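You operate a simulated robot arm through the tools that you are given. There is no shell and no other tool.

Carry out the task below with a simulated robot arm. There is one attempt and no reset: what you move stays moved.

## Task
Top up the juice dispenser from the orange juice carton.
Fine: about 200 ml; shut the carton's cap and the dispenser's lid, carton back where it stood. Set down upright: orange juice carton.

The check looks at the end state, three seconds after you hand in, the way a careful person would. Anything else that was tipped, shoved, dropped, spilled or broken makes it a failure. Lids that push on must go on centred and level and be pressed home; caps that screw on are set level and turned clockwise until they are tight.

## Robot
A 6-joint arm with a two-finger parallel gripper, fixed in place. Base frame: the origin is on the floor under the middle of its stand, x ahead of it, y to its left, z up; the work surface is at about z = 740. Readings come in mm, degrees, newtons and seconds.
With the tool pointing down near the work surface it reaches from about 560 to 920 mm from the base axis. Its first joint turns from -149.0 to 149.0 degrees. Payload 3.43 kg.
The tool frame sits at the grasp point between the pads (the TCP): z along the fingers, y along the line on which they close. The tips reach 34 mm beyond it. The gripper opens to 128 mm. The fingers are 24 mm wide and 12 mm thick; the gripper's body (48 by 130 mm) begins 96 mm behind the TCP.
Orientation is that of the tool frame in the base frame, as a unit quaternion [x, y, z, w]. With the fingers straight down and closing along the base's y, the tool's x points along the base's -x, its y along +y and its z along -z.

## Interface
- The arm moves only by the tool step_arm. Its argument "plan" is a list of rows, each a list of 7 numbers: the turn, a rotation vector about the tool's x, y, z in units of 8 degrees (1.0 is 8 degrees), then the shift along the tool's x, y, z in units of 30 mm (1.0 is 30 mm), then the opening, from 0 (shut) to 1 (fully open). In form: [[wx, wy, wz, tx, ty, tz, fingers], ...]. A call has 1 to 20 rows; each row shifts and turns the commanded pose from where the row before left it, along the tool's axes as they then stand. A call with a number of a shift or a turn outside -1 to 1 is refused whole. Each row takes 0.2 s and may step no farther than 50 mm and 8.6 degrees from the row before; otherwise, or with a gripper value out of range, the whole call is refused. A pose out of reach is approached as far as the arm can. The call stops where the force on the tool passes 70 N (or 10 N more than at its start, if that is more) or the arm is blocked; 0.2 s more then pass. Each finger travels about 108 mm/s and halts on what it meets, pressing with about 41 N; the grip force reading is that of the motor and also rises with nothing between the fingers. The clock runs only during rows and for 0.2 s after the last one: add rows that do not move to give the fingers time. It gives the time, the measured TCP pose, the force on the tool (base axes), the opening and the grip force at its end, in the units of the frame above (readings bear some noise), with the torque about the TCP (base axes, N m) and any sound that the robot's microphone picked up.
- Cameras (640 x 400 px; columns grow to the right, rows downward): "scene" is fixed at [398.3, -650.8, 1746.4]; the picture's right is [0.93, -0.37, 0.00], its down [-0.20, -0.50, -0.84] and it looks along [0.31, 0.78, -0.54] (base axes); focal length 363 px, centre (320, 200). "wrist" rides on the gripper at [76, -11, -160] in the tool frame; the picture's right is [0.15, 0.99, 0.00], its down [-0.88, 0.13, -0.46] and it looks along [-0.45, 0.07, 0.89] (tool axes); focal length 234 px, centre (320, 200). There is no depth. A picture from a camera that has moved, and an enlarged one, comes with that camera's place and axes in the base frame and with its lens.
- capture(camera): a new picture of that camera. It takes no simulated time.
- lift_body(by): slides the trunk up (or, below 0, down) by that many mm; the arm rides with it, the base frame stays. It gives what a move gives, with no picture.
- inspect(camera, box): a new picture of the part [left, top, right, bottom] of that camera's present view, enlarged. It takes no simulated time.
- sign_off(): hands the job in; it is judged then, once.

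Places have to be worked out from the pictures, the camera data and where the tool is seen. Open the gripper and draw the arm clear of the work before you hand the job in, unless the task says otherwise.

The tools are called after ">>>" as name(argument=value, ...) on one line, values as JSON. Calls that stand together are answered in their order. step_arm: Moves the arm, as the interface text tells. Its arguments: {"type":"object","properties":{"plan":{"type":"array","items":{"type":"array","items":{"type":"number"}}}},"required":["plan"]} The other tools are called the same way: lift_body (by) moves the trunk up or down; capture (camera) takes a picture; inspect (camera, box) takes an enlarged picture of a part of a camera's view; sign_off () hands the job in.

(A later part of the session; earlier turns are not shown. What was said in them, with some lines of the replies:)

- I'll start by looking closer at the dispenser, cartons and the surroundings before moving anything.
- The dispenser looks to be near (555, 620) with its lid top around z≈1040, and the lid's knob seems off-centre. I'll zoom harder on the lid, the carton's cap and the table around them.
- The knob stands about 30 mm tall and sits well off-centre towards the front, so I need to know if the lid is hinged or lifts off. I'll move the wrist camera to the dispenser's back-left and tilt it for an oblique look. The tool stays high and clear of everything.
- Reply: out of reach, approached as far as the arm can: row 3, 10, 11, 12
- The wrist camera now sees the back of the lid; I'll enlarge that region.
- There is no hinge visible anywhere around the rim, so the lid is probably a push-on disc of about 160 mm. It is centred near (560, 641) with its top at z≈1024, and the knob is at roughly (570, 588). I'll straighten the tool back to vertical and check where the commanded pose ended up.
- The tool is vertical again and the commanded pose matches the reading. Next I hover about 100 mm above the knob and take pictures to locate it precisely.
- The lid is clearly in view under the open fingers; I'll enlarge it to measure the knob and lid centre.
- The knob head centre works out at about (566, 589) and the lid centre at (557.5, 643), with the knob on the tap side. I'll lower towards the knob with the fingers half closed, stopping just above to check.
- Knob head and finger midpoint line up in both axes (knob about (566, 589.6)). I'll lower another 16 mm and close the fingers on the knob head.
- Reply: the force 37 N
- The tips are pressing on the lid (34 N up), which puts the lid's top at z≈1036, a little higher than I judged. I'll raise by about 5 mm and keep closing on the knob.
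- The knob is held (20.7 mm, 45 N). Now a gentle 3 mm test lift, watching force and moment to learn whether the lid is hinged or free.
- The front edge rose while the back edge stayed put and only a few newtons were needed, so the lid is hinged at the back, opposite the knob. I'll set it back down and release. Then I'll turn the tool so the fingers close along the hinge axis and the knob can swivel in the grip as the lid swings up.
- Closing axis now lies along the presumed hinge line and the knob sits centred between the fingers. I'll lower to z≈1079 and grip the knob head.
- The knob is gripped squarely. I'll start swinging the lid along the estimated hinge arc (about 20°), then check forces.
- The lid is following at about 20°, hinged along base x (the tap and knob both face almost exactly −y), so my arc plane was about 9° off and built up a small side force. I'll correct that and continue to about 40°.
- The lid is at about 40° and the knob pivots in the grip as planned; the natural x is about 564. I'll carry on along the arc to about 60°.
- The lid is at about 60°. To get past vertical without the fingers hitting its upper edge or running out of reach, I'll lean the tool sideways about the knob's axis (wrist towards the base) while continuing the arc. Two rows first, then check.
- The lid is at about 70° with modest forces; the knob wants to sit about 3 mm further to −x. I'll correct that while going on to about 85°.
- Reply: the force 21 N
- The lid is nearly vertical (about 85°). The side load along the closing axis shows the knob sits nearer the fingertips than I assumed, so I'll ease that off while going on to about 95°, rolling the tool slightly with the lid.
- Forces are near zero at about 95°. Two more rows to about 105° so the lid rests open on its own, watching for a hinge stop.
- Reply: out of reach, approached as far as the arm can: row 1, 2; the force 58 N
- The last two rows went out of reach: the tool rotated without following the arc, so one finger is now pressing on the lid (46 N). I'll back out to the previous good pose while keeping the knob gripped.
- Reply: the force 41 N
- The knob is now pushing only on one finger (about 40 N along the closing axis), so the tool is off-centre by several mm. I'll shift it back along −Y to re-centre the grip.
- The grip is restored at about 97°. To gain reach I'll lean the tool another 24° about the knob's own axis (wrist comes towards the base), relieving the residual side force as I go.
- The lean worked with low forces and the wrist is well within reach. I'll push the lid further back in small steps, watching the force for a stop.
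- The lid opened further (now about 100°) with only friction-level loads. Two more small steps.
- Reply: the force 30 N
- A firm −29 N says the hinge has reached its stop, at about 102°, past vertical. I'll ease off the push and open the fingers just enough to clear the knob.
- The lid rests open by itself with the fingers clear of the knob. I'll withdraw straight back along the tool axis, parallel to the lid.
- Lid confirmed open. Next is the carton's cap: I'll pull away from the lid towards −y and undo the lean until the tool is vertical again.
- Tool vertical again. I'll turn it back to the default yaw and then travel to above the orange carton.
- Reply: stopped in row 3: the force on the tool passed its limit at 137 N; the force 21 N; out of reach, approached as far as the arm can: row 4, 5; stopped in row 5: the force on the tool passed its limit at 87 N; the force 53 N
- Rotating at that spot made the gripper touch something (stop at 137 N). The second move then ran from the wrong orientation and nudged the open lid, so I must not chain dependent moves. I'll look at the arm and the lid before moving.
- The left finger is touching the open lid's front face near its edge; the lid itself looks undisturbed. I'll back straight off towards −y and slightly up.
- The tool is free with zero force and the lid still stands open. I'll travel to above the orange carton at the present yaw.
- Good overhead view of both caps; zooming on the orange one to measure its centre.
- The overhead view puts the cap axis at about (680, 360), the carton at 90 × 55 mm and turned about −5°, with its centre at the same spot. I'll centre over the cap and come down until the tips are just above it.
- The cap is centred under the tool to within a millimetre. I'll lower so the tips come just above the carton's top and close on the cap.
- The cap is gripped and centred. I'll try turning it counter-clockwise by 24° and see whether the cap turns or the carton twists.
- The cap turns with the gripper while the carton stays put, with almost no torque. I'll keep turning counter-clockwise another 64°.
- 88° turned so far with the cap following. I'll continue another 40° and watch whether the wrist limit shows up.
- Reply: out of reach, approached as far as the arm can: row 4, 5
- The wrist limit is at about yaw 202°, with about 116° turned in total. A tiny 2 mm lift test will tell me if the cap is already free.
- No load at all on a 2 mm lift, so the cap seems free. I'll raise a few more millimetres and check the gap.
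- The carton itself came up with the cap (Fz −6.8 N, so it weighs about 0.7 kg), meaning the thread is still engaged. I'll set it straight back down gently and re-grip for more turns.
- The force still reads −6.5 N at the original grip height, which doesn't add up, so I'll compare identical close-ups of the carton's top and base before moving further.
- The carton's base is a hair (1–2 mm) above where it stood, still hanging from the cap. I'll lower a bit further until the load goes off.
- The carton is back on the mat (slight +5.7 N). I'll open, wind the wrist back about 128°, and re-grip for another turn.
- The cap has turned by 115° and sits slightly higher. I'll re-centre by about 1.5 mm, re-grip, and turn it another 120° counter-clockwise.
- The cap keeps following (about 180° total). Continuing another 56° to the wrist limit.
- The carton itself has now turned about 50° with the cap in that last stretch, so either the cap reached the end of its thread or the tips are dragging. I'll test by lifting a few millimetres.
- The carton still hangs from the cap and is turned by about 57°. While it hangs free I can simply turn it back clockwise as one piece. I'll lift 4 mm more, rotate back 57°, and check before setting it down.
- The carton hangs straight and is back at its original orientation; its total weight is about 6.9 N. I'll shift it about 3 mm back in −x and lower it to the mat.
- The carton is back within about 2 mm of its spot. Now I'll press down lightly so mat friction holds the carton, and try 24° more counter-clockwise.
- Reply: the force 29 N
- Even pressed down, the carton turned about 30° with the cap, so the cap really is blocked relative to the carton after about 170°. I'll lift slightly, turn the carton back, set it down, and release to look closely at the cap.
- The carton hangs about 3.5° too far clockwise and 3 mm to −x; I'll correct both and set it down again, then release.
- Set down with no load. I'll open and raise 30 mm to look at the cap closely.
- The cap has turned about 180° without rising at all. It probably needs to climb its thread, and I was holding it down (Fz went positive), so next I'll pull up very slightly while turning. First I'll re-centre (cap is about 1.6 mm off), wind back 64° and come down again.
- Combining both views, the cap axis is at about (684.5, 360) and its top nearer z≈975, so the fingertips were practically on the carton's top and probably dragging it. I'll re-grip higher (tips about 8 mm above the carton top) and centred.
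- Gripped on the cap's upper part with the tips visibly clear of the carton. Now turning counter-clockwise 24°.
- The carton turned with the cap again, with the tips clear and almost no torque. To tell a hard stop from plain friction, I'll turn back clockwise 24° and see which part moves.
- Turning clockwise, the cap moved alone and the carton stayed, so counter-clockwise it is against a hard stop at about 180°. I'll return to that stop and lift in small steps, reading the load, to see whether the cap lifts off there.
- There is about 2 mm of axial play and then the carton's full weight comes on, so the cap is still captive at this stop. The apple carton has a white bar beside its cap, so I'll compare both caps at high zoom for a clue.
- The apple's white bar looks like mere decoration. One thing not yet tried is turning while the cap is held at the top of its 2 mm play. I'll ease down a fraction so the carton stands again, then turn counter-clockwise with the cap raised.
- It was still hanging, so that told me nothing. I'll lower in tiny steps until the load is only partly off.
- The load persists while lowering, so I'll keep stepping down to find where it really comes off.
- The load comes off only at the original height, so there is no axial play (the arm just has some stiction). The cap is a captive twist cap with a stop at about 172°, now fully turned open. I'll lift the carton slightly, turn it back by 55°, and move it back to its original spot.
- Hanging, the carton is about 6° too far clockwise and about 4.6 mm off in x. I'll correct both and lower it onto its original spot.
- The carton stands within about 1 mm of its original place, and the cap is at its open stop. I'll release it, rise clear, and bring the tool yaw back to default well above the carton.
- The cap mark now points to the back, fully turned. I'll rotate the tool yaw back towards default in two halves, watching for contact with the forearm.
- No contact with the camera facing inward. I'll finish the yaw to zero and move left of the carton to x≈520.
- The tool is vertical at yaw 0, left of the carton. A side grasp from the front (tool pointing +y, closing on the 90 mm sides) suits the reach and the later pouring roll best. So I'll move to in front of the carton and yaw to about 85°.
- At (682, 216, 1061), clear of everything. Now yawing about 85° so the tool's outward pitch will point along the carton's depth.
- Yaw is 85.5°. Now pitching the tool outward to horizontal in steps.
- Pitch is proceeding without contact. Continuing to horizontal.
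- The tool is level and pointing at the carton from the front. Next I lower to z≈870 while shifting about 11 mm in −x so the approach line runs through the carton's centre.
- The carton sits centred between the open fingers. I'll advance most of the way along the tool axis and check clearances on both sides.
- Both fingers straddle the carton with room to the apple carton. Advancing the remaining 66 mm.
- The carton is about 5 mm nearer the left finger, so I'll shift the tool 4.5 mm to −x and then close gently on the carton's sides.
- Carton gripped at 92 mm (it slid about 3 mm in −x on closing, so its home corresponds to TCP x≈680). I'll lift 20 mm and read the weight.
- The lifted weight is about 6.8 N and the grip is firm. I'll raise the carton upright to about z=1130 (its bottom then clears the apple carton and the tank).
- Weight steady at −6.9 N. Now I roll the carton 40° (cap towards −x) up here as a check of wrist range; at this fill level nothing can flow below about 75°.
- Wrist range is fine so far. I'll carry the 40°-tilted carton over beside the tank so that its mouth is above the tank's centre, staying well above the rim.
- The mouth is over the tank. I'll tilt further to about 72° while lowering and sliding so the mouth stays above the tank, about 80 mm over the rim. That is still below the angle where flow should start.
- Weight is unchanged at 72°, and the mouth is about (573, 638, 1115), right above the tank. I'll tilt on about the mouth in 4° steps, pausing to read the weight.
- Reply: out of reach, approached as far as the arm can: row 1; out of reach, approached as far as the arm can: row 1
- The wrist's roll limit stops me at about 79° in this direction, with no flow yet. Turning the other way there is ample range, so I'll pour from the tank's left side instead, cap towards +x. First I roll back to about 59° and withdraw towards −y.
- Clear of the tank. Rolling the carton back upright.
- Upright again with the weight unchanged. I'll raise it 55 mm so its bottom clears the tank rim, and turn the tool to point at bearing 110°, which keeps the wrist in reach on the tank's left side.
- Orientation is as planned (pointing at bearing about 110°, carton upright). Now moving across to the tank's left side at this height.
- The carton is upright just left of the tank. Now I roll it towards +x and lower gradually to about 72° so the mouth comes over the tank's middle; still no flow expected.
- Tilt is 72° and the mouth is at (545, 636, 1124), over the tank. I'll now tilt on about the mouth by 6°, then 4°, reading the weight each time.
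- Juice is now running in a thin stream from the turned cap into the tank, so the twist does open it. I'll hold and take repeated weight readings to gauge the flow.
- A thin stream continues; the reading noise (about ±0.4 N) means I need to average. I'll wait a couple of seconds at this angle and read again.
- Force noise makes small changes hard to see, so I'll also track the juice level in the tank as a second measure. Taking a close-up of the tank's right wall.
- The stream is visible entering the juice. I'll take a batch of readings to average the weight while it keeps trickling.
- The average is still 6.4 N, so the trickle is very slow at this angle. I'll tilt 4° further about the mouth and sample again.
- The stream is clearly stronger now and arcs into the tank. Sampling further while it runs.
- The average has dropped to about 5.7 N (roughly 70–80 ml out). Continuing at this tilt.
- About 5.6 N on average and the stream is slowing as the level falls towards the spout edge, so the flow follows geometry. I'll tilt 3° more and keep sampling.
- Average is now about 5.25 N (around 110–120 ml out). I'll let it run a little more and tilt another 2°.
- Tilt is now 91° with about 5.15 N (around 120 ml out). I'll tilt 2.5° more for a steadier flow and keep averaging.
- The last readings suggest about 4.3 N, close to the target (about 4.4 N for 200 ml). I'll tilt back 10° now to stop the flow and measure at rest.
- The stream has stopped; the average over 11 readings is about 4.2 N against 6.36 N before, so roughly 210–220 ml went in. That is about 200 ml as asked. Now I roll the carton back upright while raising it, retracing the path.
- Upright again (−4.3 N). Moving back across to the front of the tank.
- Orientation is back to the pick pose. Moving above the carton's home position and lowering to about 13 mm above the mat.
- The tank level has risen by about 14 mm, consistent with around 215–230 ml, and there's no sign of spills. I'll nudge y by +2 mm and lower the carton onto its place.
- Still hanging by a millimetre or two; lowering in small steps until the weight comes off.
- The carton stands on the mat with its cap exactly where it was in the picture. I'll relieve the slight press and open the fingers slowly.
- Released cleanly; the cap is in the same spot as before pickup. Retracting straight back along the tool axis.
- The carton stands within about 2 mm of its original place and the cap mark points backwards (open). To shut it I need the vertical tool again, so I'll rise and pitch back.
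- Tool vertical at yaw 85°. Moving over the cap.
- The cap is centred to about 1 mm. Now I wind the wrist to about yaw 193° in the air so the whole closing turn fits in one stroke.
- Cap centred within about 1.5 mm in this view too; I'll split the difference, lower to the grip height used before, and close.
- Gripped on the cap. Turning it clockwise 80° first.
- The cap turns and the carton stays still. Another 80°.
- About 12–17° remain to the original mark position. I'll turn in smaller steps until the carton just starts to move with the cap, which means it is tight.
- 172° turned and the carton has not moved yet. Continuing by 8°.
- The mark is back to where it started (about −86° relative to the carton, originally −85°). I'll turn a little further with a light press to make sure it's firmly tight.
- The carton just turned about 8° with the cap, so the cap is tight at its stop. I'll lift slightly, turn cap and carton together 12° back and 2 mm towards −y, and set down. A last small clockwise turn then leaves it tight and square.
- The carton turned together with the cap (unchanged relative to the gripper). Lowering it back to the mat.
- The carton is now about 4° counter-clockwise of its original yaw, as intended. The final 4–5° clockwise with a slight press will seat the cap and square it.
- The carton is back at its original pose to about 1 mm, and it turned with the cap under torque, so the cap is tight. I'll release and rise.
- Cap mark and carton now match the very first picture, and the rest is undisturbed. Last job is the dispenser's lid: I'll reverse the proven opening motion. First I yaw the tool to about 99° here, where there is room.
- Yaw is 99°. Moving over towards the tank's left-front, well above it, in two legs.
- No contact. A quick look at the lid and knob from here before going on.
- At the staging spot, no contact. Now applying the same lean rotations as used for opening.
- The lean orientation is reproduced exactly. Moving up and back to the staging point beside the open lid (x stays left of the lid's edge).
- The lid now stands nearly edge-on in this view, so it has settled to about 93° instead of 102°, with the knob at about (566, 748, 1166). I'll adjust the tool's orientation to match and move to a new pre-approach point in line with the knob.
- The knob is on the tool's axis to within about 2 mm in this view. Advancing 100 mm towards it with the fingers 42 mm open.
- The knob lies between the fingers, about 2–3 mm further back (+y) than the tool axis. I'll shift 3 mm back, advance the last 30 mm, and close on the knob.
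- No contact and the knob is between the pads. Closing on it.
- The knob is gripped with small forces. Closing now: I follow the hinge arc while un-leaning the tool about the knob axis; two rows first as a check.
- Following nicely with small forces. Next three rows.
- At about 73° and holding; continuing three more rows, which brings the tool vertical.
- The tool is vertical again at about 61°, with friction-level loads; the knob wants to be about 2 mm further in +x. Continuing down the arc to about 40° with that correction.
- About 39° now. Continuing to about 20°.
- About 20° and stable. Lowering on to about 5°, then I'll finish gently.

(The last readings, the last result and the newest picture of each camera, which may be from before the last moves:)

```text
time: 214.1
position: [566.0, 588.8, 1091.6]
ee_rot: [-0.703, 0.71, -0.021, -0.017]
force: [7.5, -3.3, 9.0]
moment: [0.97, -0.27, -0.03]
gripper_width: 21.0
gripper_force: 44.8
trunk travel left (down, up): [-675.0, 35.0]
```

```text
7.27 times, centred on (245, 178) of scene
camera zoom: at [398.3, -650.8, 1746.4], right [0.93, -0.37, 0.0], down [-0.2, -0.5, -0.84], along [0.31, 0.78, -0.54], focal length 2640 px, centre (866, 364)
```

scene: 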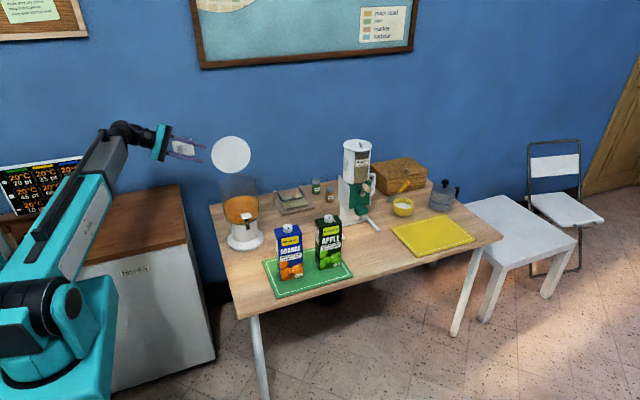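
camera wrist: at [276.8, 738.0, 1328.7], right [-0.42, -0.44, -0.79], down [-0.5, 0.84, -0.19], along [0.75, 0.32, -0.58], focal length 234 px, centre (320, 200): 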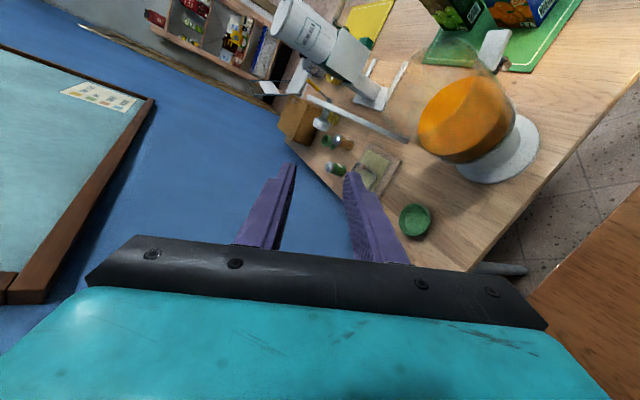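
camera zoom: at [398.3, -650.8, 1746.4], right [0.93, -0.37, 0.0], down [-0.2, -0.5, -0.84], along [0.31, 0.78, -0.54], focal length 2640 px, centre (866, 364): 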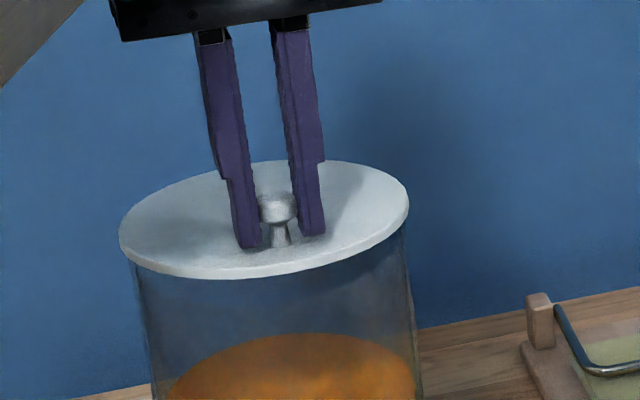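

About 5° left. Two small steps down and check the force.

>>> step_arm(plan=[[0, 0, 0, 0.03, 0, 0.17, 0.05], [0, 0, 0, 0.02, 0, 0.15, 0.05], [0, 0, 0, 0, 0, 0, 0.05]])

>>> inspect(camera="scene", box=[205, 150, 285, 205])

```text
time: 214.8
position: [564.3, 586.6, 1083.0]
ee_rot: [-0.703, 0.71, -0.02, -0.017]
force: [8.9, -4.5, 9.6]
moment: [1.17, -0.21, -0.03]
gripper_width: 20.8
gripper_force: 45.2
trunk travel left (down, up): [-675.0, 35.0]
```

```text
7.27 times, centred on (245, 178) of scene
camera zoom: at [398.3, -650.8, 1746.4], right [0.93, -0.37, 0.0], down [-0.2, -0.5, -0.84], along [0.31, 0.78, -0.54], focal length 2640 px, centre (866, 364)
```

zoom: 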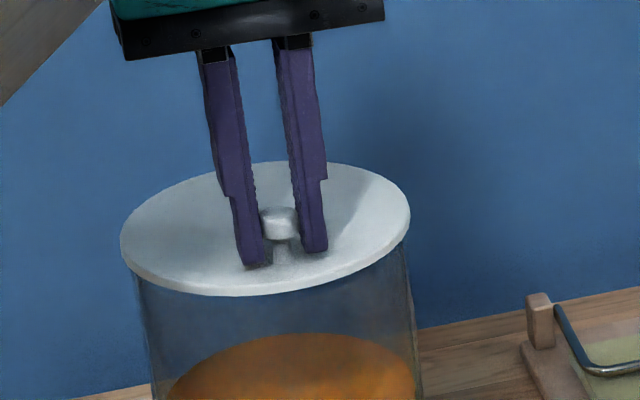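

The front rim has about 5 mm to go. Lowering further in small steps.

>>> step_arm(plan=[[0, 0, 0, 0.01, 0, 0.1, 0.05], [0, 0, 0, 0.01, 0, 0.07, 0.05], [0, 0, 0, 0, 0, 0, 0.05]])

>>> inspect(camera="scene", box=[205, 150, 285, 205])

```text
time: 215.7
position: [565.6, 585.8, 1077.8]
ee_rot: [-0.703, 0.711, -0.02, -0.017]
force: [8.7, -4.2, 11.1]
moment: [1.14, -0.23, -0.04]
gripper_width: 20.8
gripper_force: 45.9
trunk travel left (down, up): [-675.0, 35.0]
```

```text
7.27 times, centred on (245, 178) of scene
camera zoom: at [398.3, -650.8, 1746.4], right [0.93, -0.37, 0.0], down [-0.2, -0.5, -0.84], along [0.31, 0.78, -0.54], focal length 2640 px, centre (866, 364)
```

zoom: 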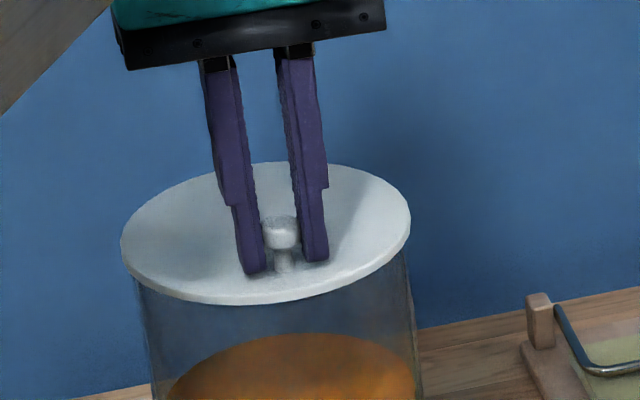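

About 2 mm remaining at the rim. Continuing down gently until the force rises.

>>> step_arm(plan=[[0, 0, 0, 0, 0, 0.07, 0.05], [0, 0, 0, 0, 0, 0.05, 0.05], [0, 0, 0, 0, 0, 0, 0.05]])

>>> inspect(camera="scene", box=[205, 150, 285, 205])

```text
time: 216.4
position: [565.3, 584.8, 1074.6]
ee_rot: [-0.703, 0.711, -0.02, -0.016]
force: [8.0, -4.9, 14.6]
moment: [0.54, -0.18, -0.03]
gripper_width: 20.9
gripper_force: 45.2
trunk travel left (down, up): [-675.0, 35.0]
```

```text
7.27 times, centred on (245, 178) of scene
camera zoom: at [398.3, -650.8, 1746.4], right [0.93, -0.37, 0.0], down [-0.2, -0.5, -0.84], along [0.31, 0.78, -0.54], focal length 2640 px, centre (866, 364)
```

zoom: 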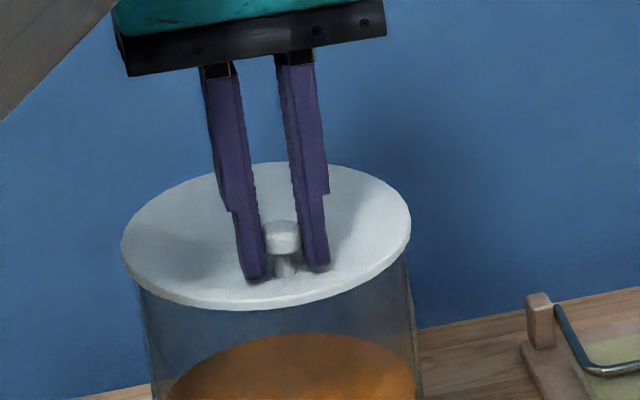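

The rim is practically down (force up, moment dropping). One more small press, then release.

>>> step_arm(plan=[[0, 0, 0, 0, 0, 0.05, 0.05], [0, 0, 0, 0, 0, 0, 0.05]])

>>> step_arm(plan=[[0, 0, 0, 0, 0, 0, 0.25], [0, 0, 0, 0, 0, 0, 0.4], [0, 0, 0, 0, 0, 0, 0.4]])

>>> inspect(camera="scene", box=[205, 150, 285, 205])

```text
time: 217.1
position: [565.8, 586.0, 1073.8]
ee_rot: [-0.703, 0.71, -0.02, -0.016]
force: [11.3, -2.8, 25.5]
moment: [0.53, -0.26, 0.0]
gripper_width: 20.9
gripper_force: 45.5
trunk travel left (down, up): [-675.0, 35.0]
```

```text
time: 217.8
position: [564.0, 587.6, 1071.8]
ee_rot: [-0.704, 0.71, -0.019, -0.018]
force: [1.4, -0.5, 5.0]
moment: [0.04, 0.04, 0.0]
gripper_width: 49.9
gripper_force: 0.0
trunk travel left (down, up): [-675.0, 35.0]
```

```text
7.27 times, centred on (245, 178) of scene
camera zoom: at [398.3, -650.8, 1746.4], right [0.93, -0.37, 0.0], down [-0.2, -0.5, -0.84], along [0.31, 0.78, -0.54], focal length 2640 px, centre (866, 364)
```

zoom: 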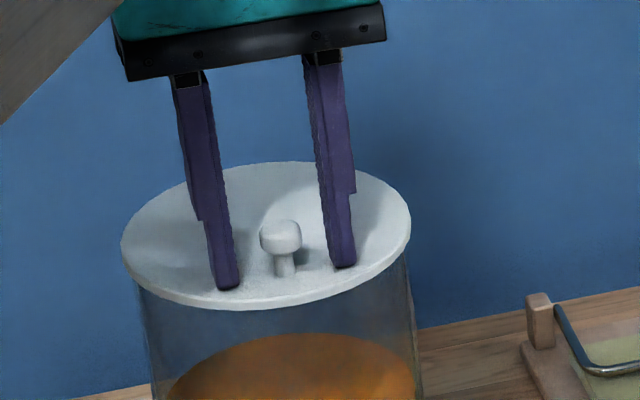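

Lid is down and the knob is released. I'll rise clear and compare with the initial close-up.

>>> step_arm(plan=[[0, 0, 0, 0, 0, -0.5, 0.4], [0, 0, 0, 0, 0, -0.8, 0.4], [0, 0, 0, 0, 0, -0.8, 0.4], [0, 0, 0, 0, 0, 0, 0.4]])

>>> inspect(camera="scene", box=[214, 168, 262, 198])

>>> inspect(camera="scene", box=[205, 160, 285, 260])

>>> capture(camera="wrist")

```text
time: 218.8
position: [563.6, 590.1, 1135.4]
ee_rot: [-0.703, 0.711, -0.02, -0.018]
force: [-0.2, 0.0, -0.5]
moment: [-0.02, 0.01, 0.01]
gripper_width: 50.8
gripper_force: 0.0
trunk travel left (down, up): [-675.0, 35.0]
```

```text
13.33 times, centred on (238, 183) of scene
camera zoom: at [398.3, -650.8, 1746.4], right [0.93, -0.37, 0.0], down [-0.2, -0.5, -0.84], along [0.31, 0.78, -0.54], focal length 4841 px, centre (1413, 427)
```

zoom: 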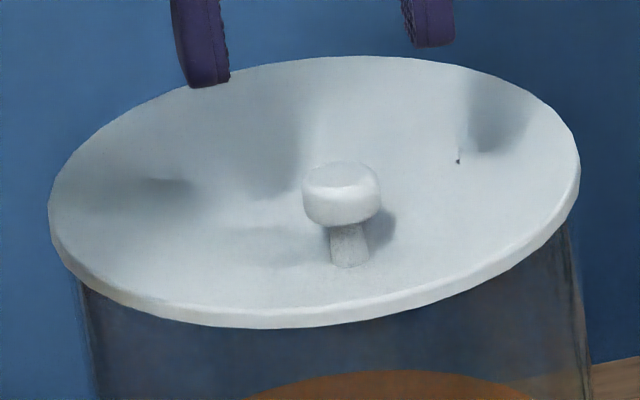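

```text
4.00 times, centred on (245, 210) of scene
camera zoom: at [398.3, -650.8, 1746.4], right [0.93, -0.37, 0.0], down [-0.2, -0.5, -0.84], along [0.31, 0.78, -0.54], focal length 1452 px, centre (620, 160)
```

zoom: 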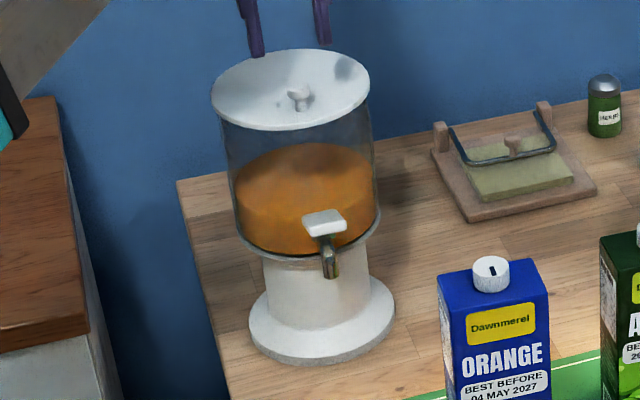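

```text
taken
camera wrist: at [573.9, 524.0, 1298.7], right [-0.99, -0.14, 0.01], down [-0.12, 0.9, 0.41], along [-0.06, 0.4, -0.91], focal length 234 px, centre (320, 200)
```

wrist: 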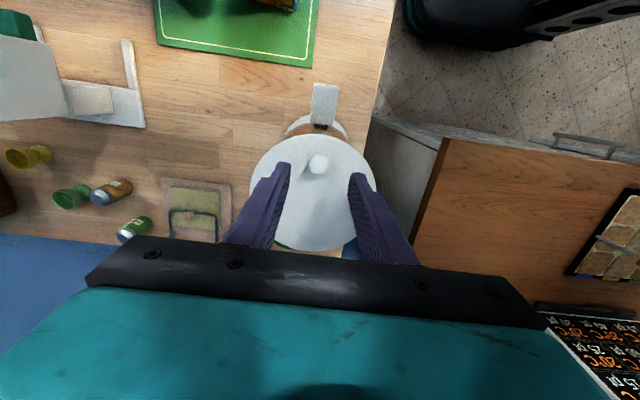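

The lid matches its original closed picture exactly, the dispenser and carton haven't moved, and the juice level is visibly higher. I'll rise further and draw the arm clear with the gripper open.

>>> step_arm(plan=[[0, 0, 0, 0, 0, -0.9, 0.4], [0, 0, 0, 0, 0, -0.9, 0.4], [0, 0, 0, 0.889, 0.296, 0, 0.6], [0, 0, 0, 0.889, 0.296, 0, 0.8], [0, 0, 0, 0.889, 0.296, 0, 1], [0, 0, 0, 0.889, 0.296, 0, 1], [0, 0, 0, 0.889, 0.296, 0, 1], [0, 0, 0, 0.889, 0.296, 0, 1], [0, 0, 0, 0.889, 0.296, 0, 1], [0, 0, 0, 0.889, 0.296, 0, 1], [0, 0, 0, 0, 0, 0, 1]])

>>> capture(camera="scene")

>>> capture(camera="wrist")

```text
time: 221.2
position: [491.5, 381.3, 1199.7]
ee_rot: [-0.703, 0.71, -0.021, -0.017]
force: [0.6, -1.6, 0.1]
moment: [-0.02, -0.01, 0.02]
gripper_width: 127.9
gripper_force: 0.1
trunk travel left (down, up): [-675.0, 35.0]
```

```text
taken
```

scene: 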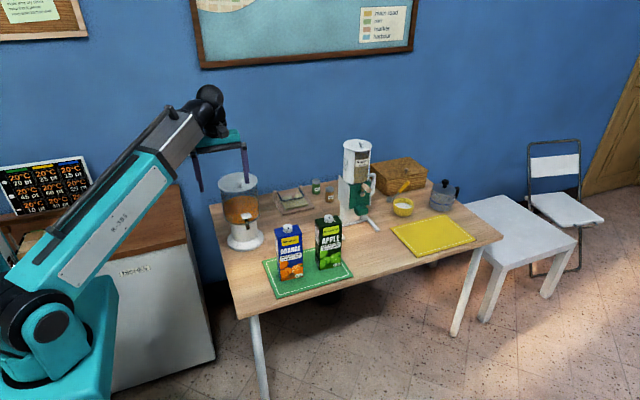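

```text
taken
camera wrist: at [501.0, 315.2, 1363.2], right [-0.99, -0.14, 0.0], down [-0.12, 0.9, 0.41], along [-0.06, 0.4, -0.91], focal length 234 px, centre (320, 200)
```

wrist: 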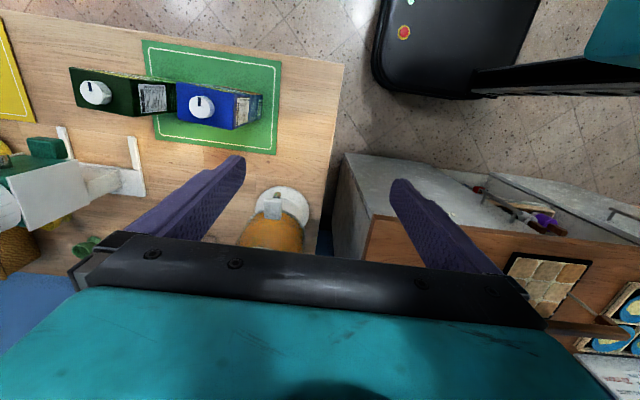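

The arm is clear. A final check for drips on the table or dispenser and of the closures before handing in.

>>> inspect(camera="scene", box=[205, 160, 365, 310])

>>> inspect(camera="wrist", box=[140, 30, 360, 250])

>>> inspect(camera="scene", box=[268, 216, 316, 246])

```text
2.67 times, centred on (285, 235) of scene
camera zoom: at [398.3, -650.8, 1746.4], right [0.93, -0.37, 0.0], down [-0.2, -0.5, -0.84], along [0.31, 0.78, -0.54], focal length 968 px, centre (413, 107)
```

zoom: 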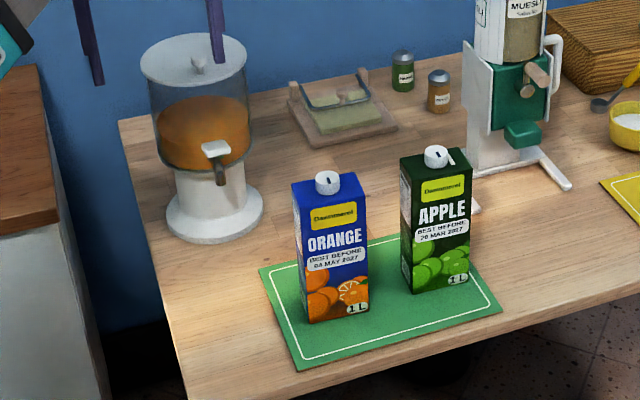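

```text
1.82 times, centred on (250, 140) of wrist
camera zoom: at [501.0, 315.2, 1363.2], right [-0.99, -0.14, 0.0], down [-0.12, 0.9, 0.41], along [-0.06, 0.4, -0.91], focal length 426 px, centre (447, 309)
```

zoom: 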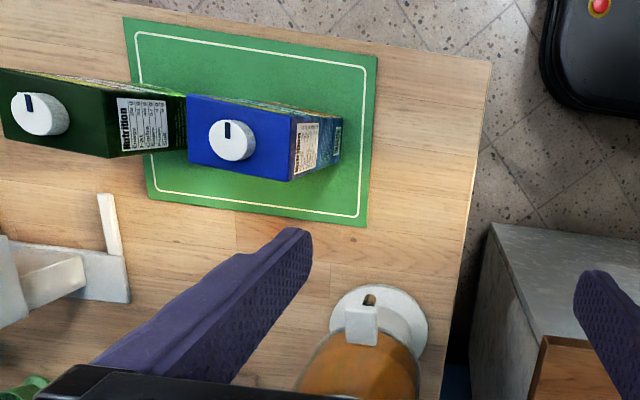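

```text
13.33 times, centred on (292, 231) of scene
camera zoom: at [398.3, -650.8, 1746.4], right [0.93, -0.37, 0.0], down [-0.2, -0.5, -0.84], along [0.31, 0.78, -0.54], focal length 4841 px, centre (693, -213)
```

zoom: 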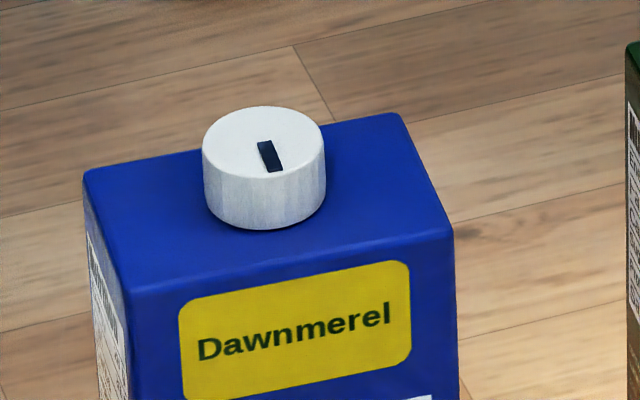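

No drips anywhere. The cap is tight with its mark in the original position, the carton stands upright where it stood, and the lid is shut. The gripper is open and clear, so I'm handing in.

>>> sign_off()

```text
The job is handed in.
```

I topped up the juice dispenser from the orange juice carton and handed the job in; I haven't seen the result of the check.

- **Amount:** I poured roughly 215–225 ml, slightly over the 200 ml asked. That comes from the carton's weight before and after pouring, and the rise of the juice level in the tank agrees with it.
- **Carton:** it is upright on the green mat, within about 1 mm of where it stood. The cap is turned clockwise to its stop, and the mark on it points the way it did at the start.
- **Dispenser:** the lid is shut and matches its first picture. The dispenser hasn't moved, and I saw no drips on the table.

- **Lid bump:** while the lid was open, one finger bumped it. The lid showed no damage and closed normally.
- **Carton turned and lifted:** while I worked the cap, the carton turned with it a few times and was lifted slightly by it. I put it back each time.

The gripper is open and the arm is clear of the table.
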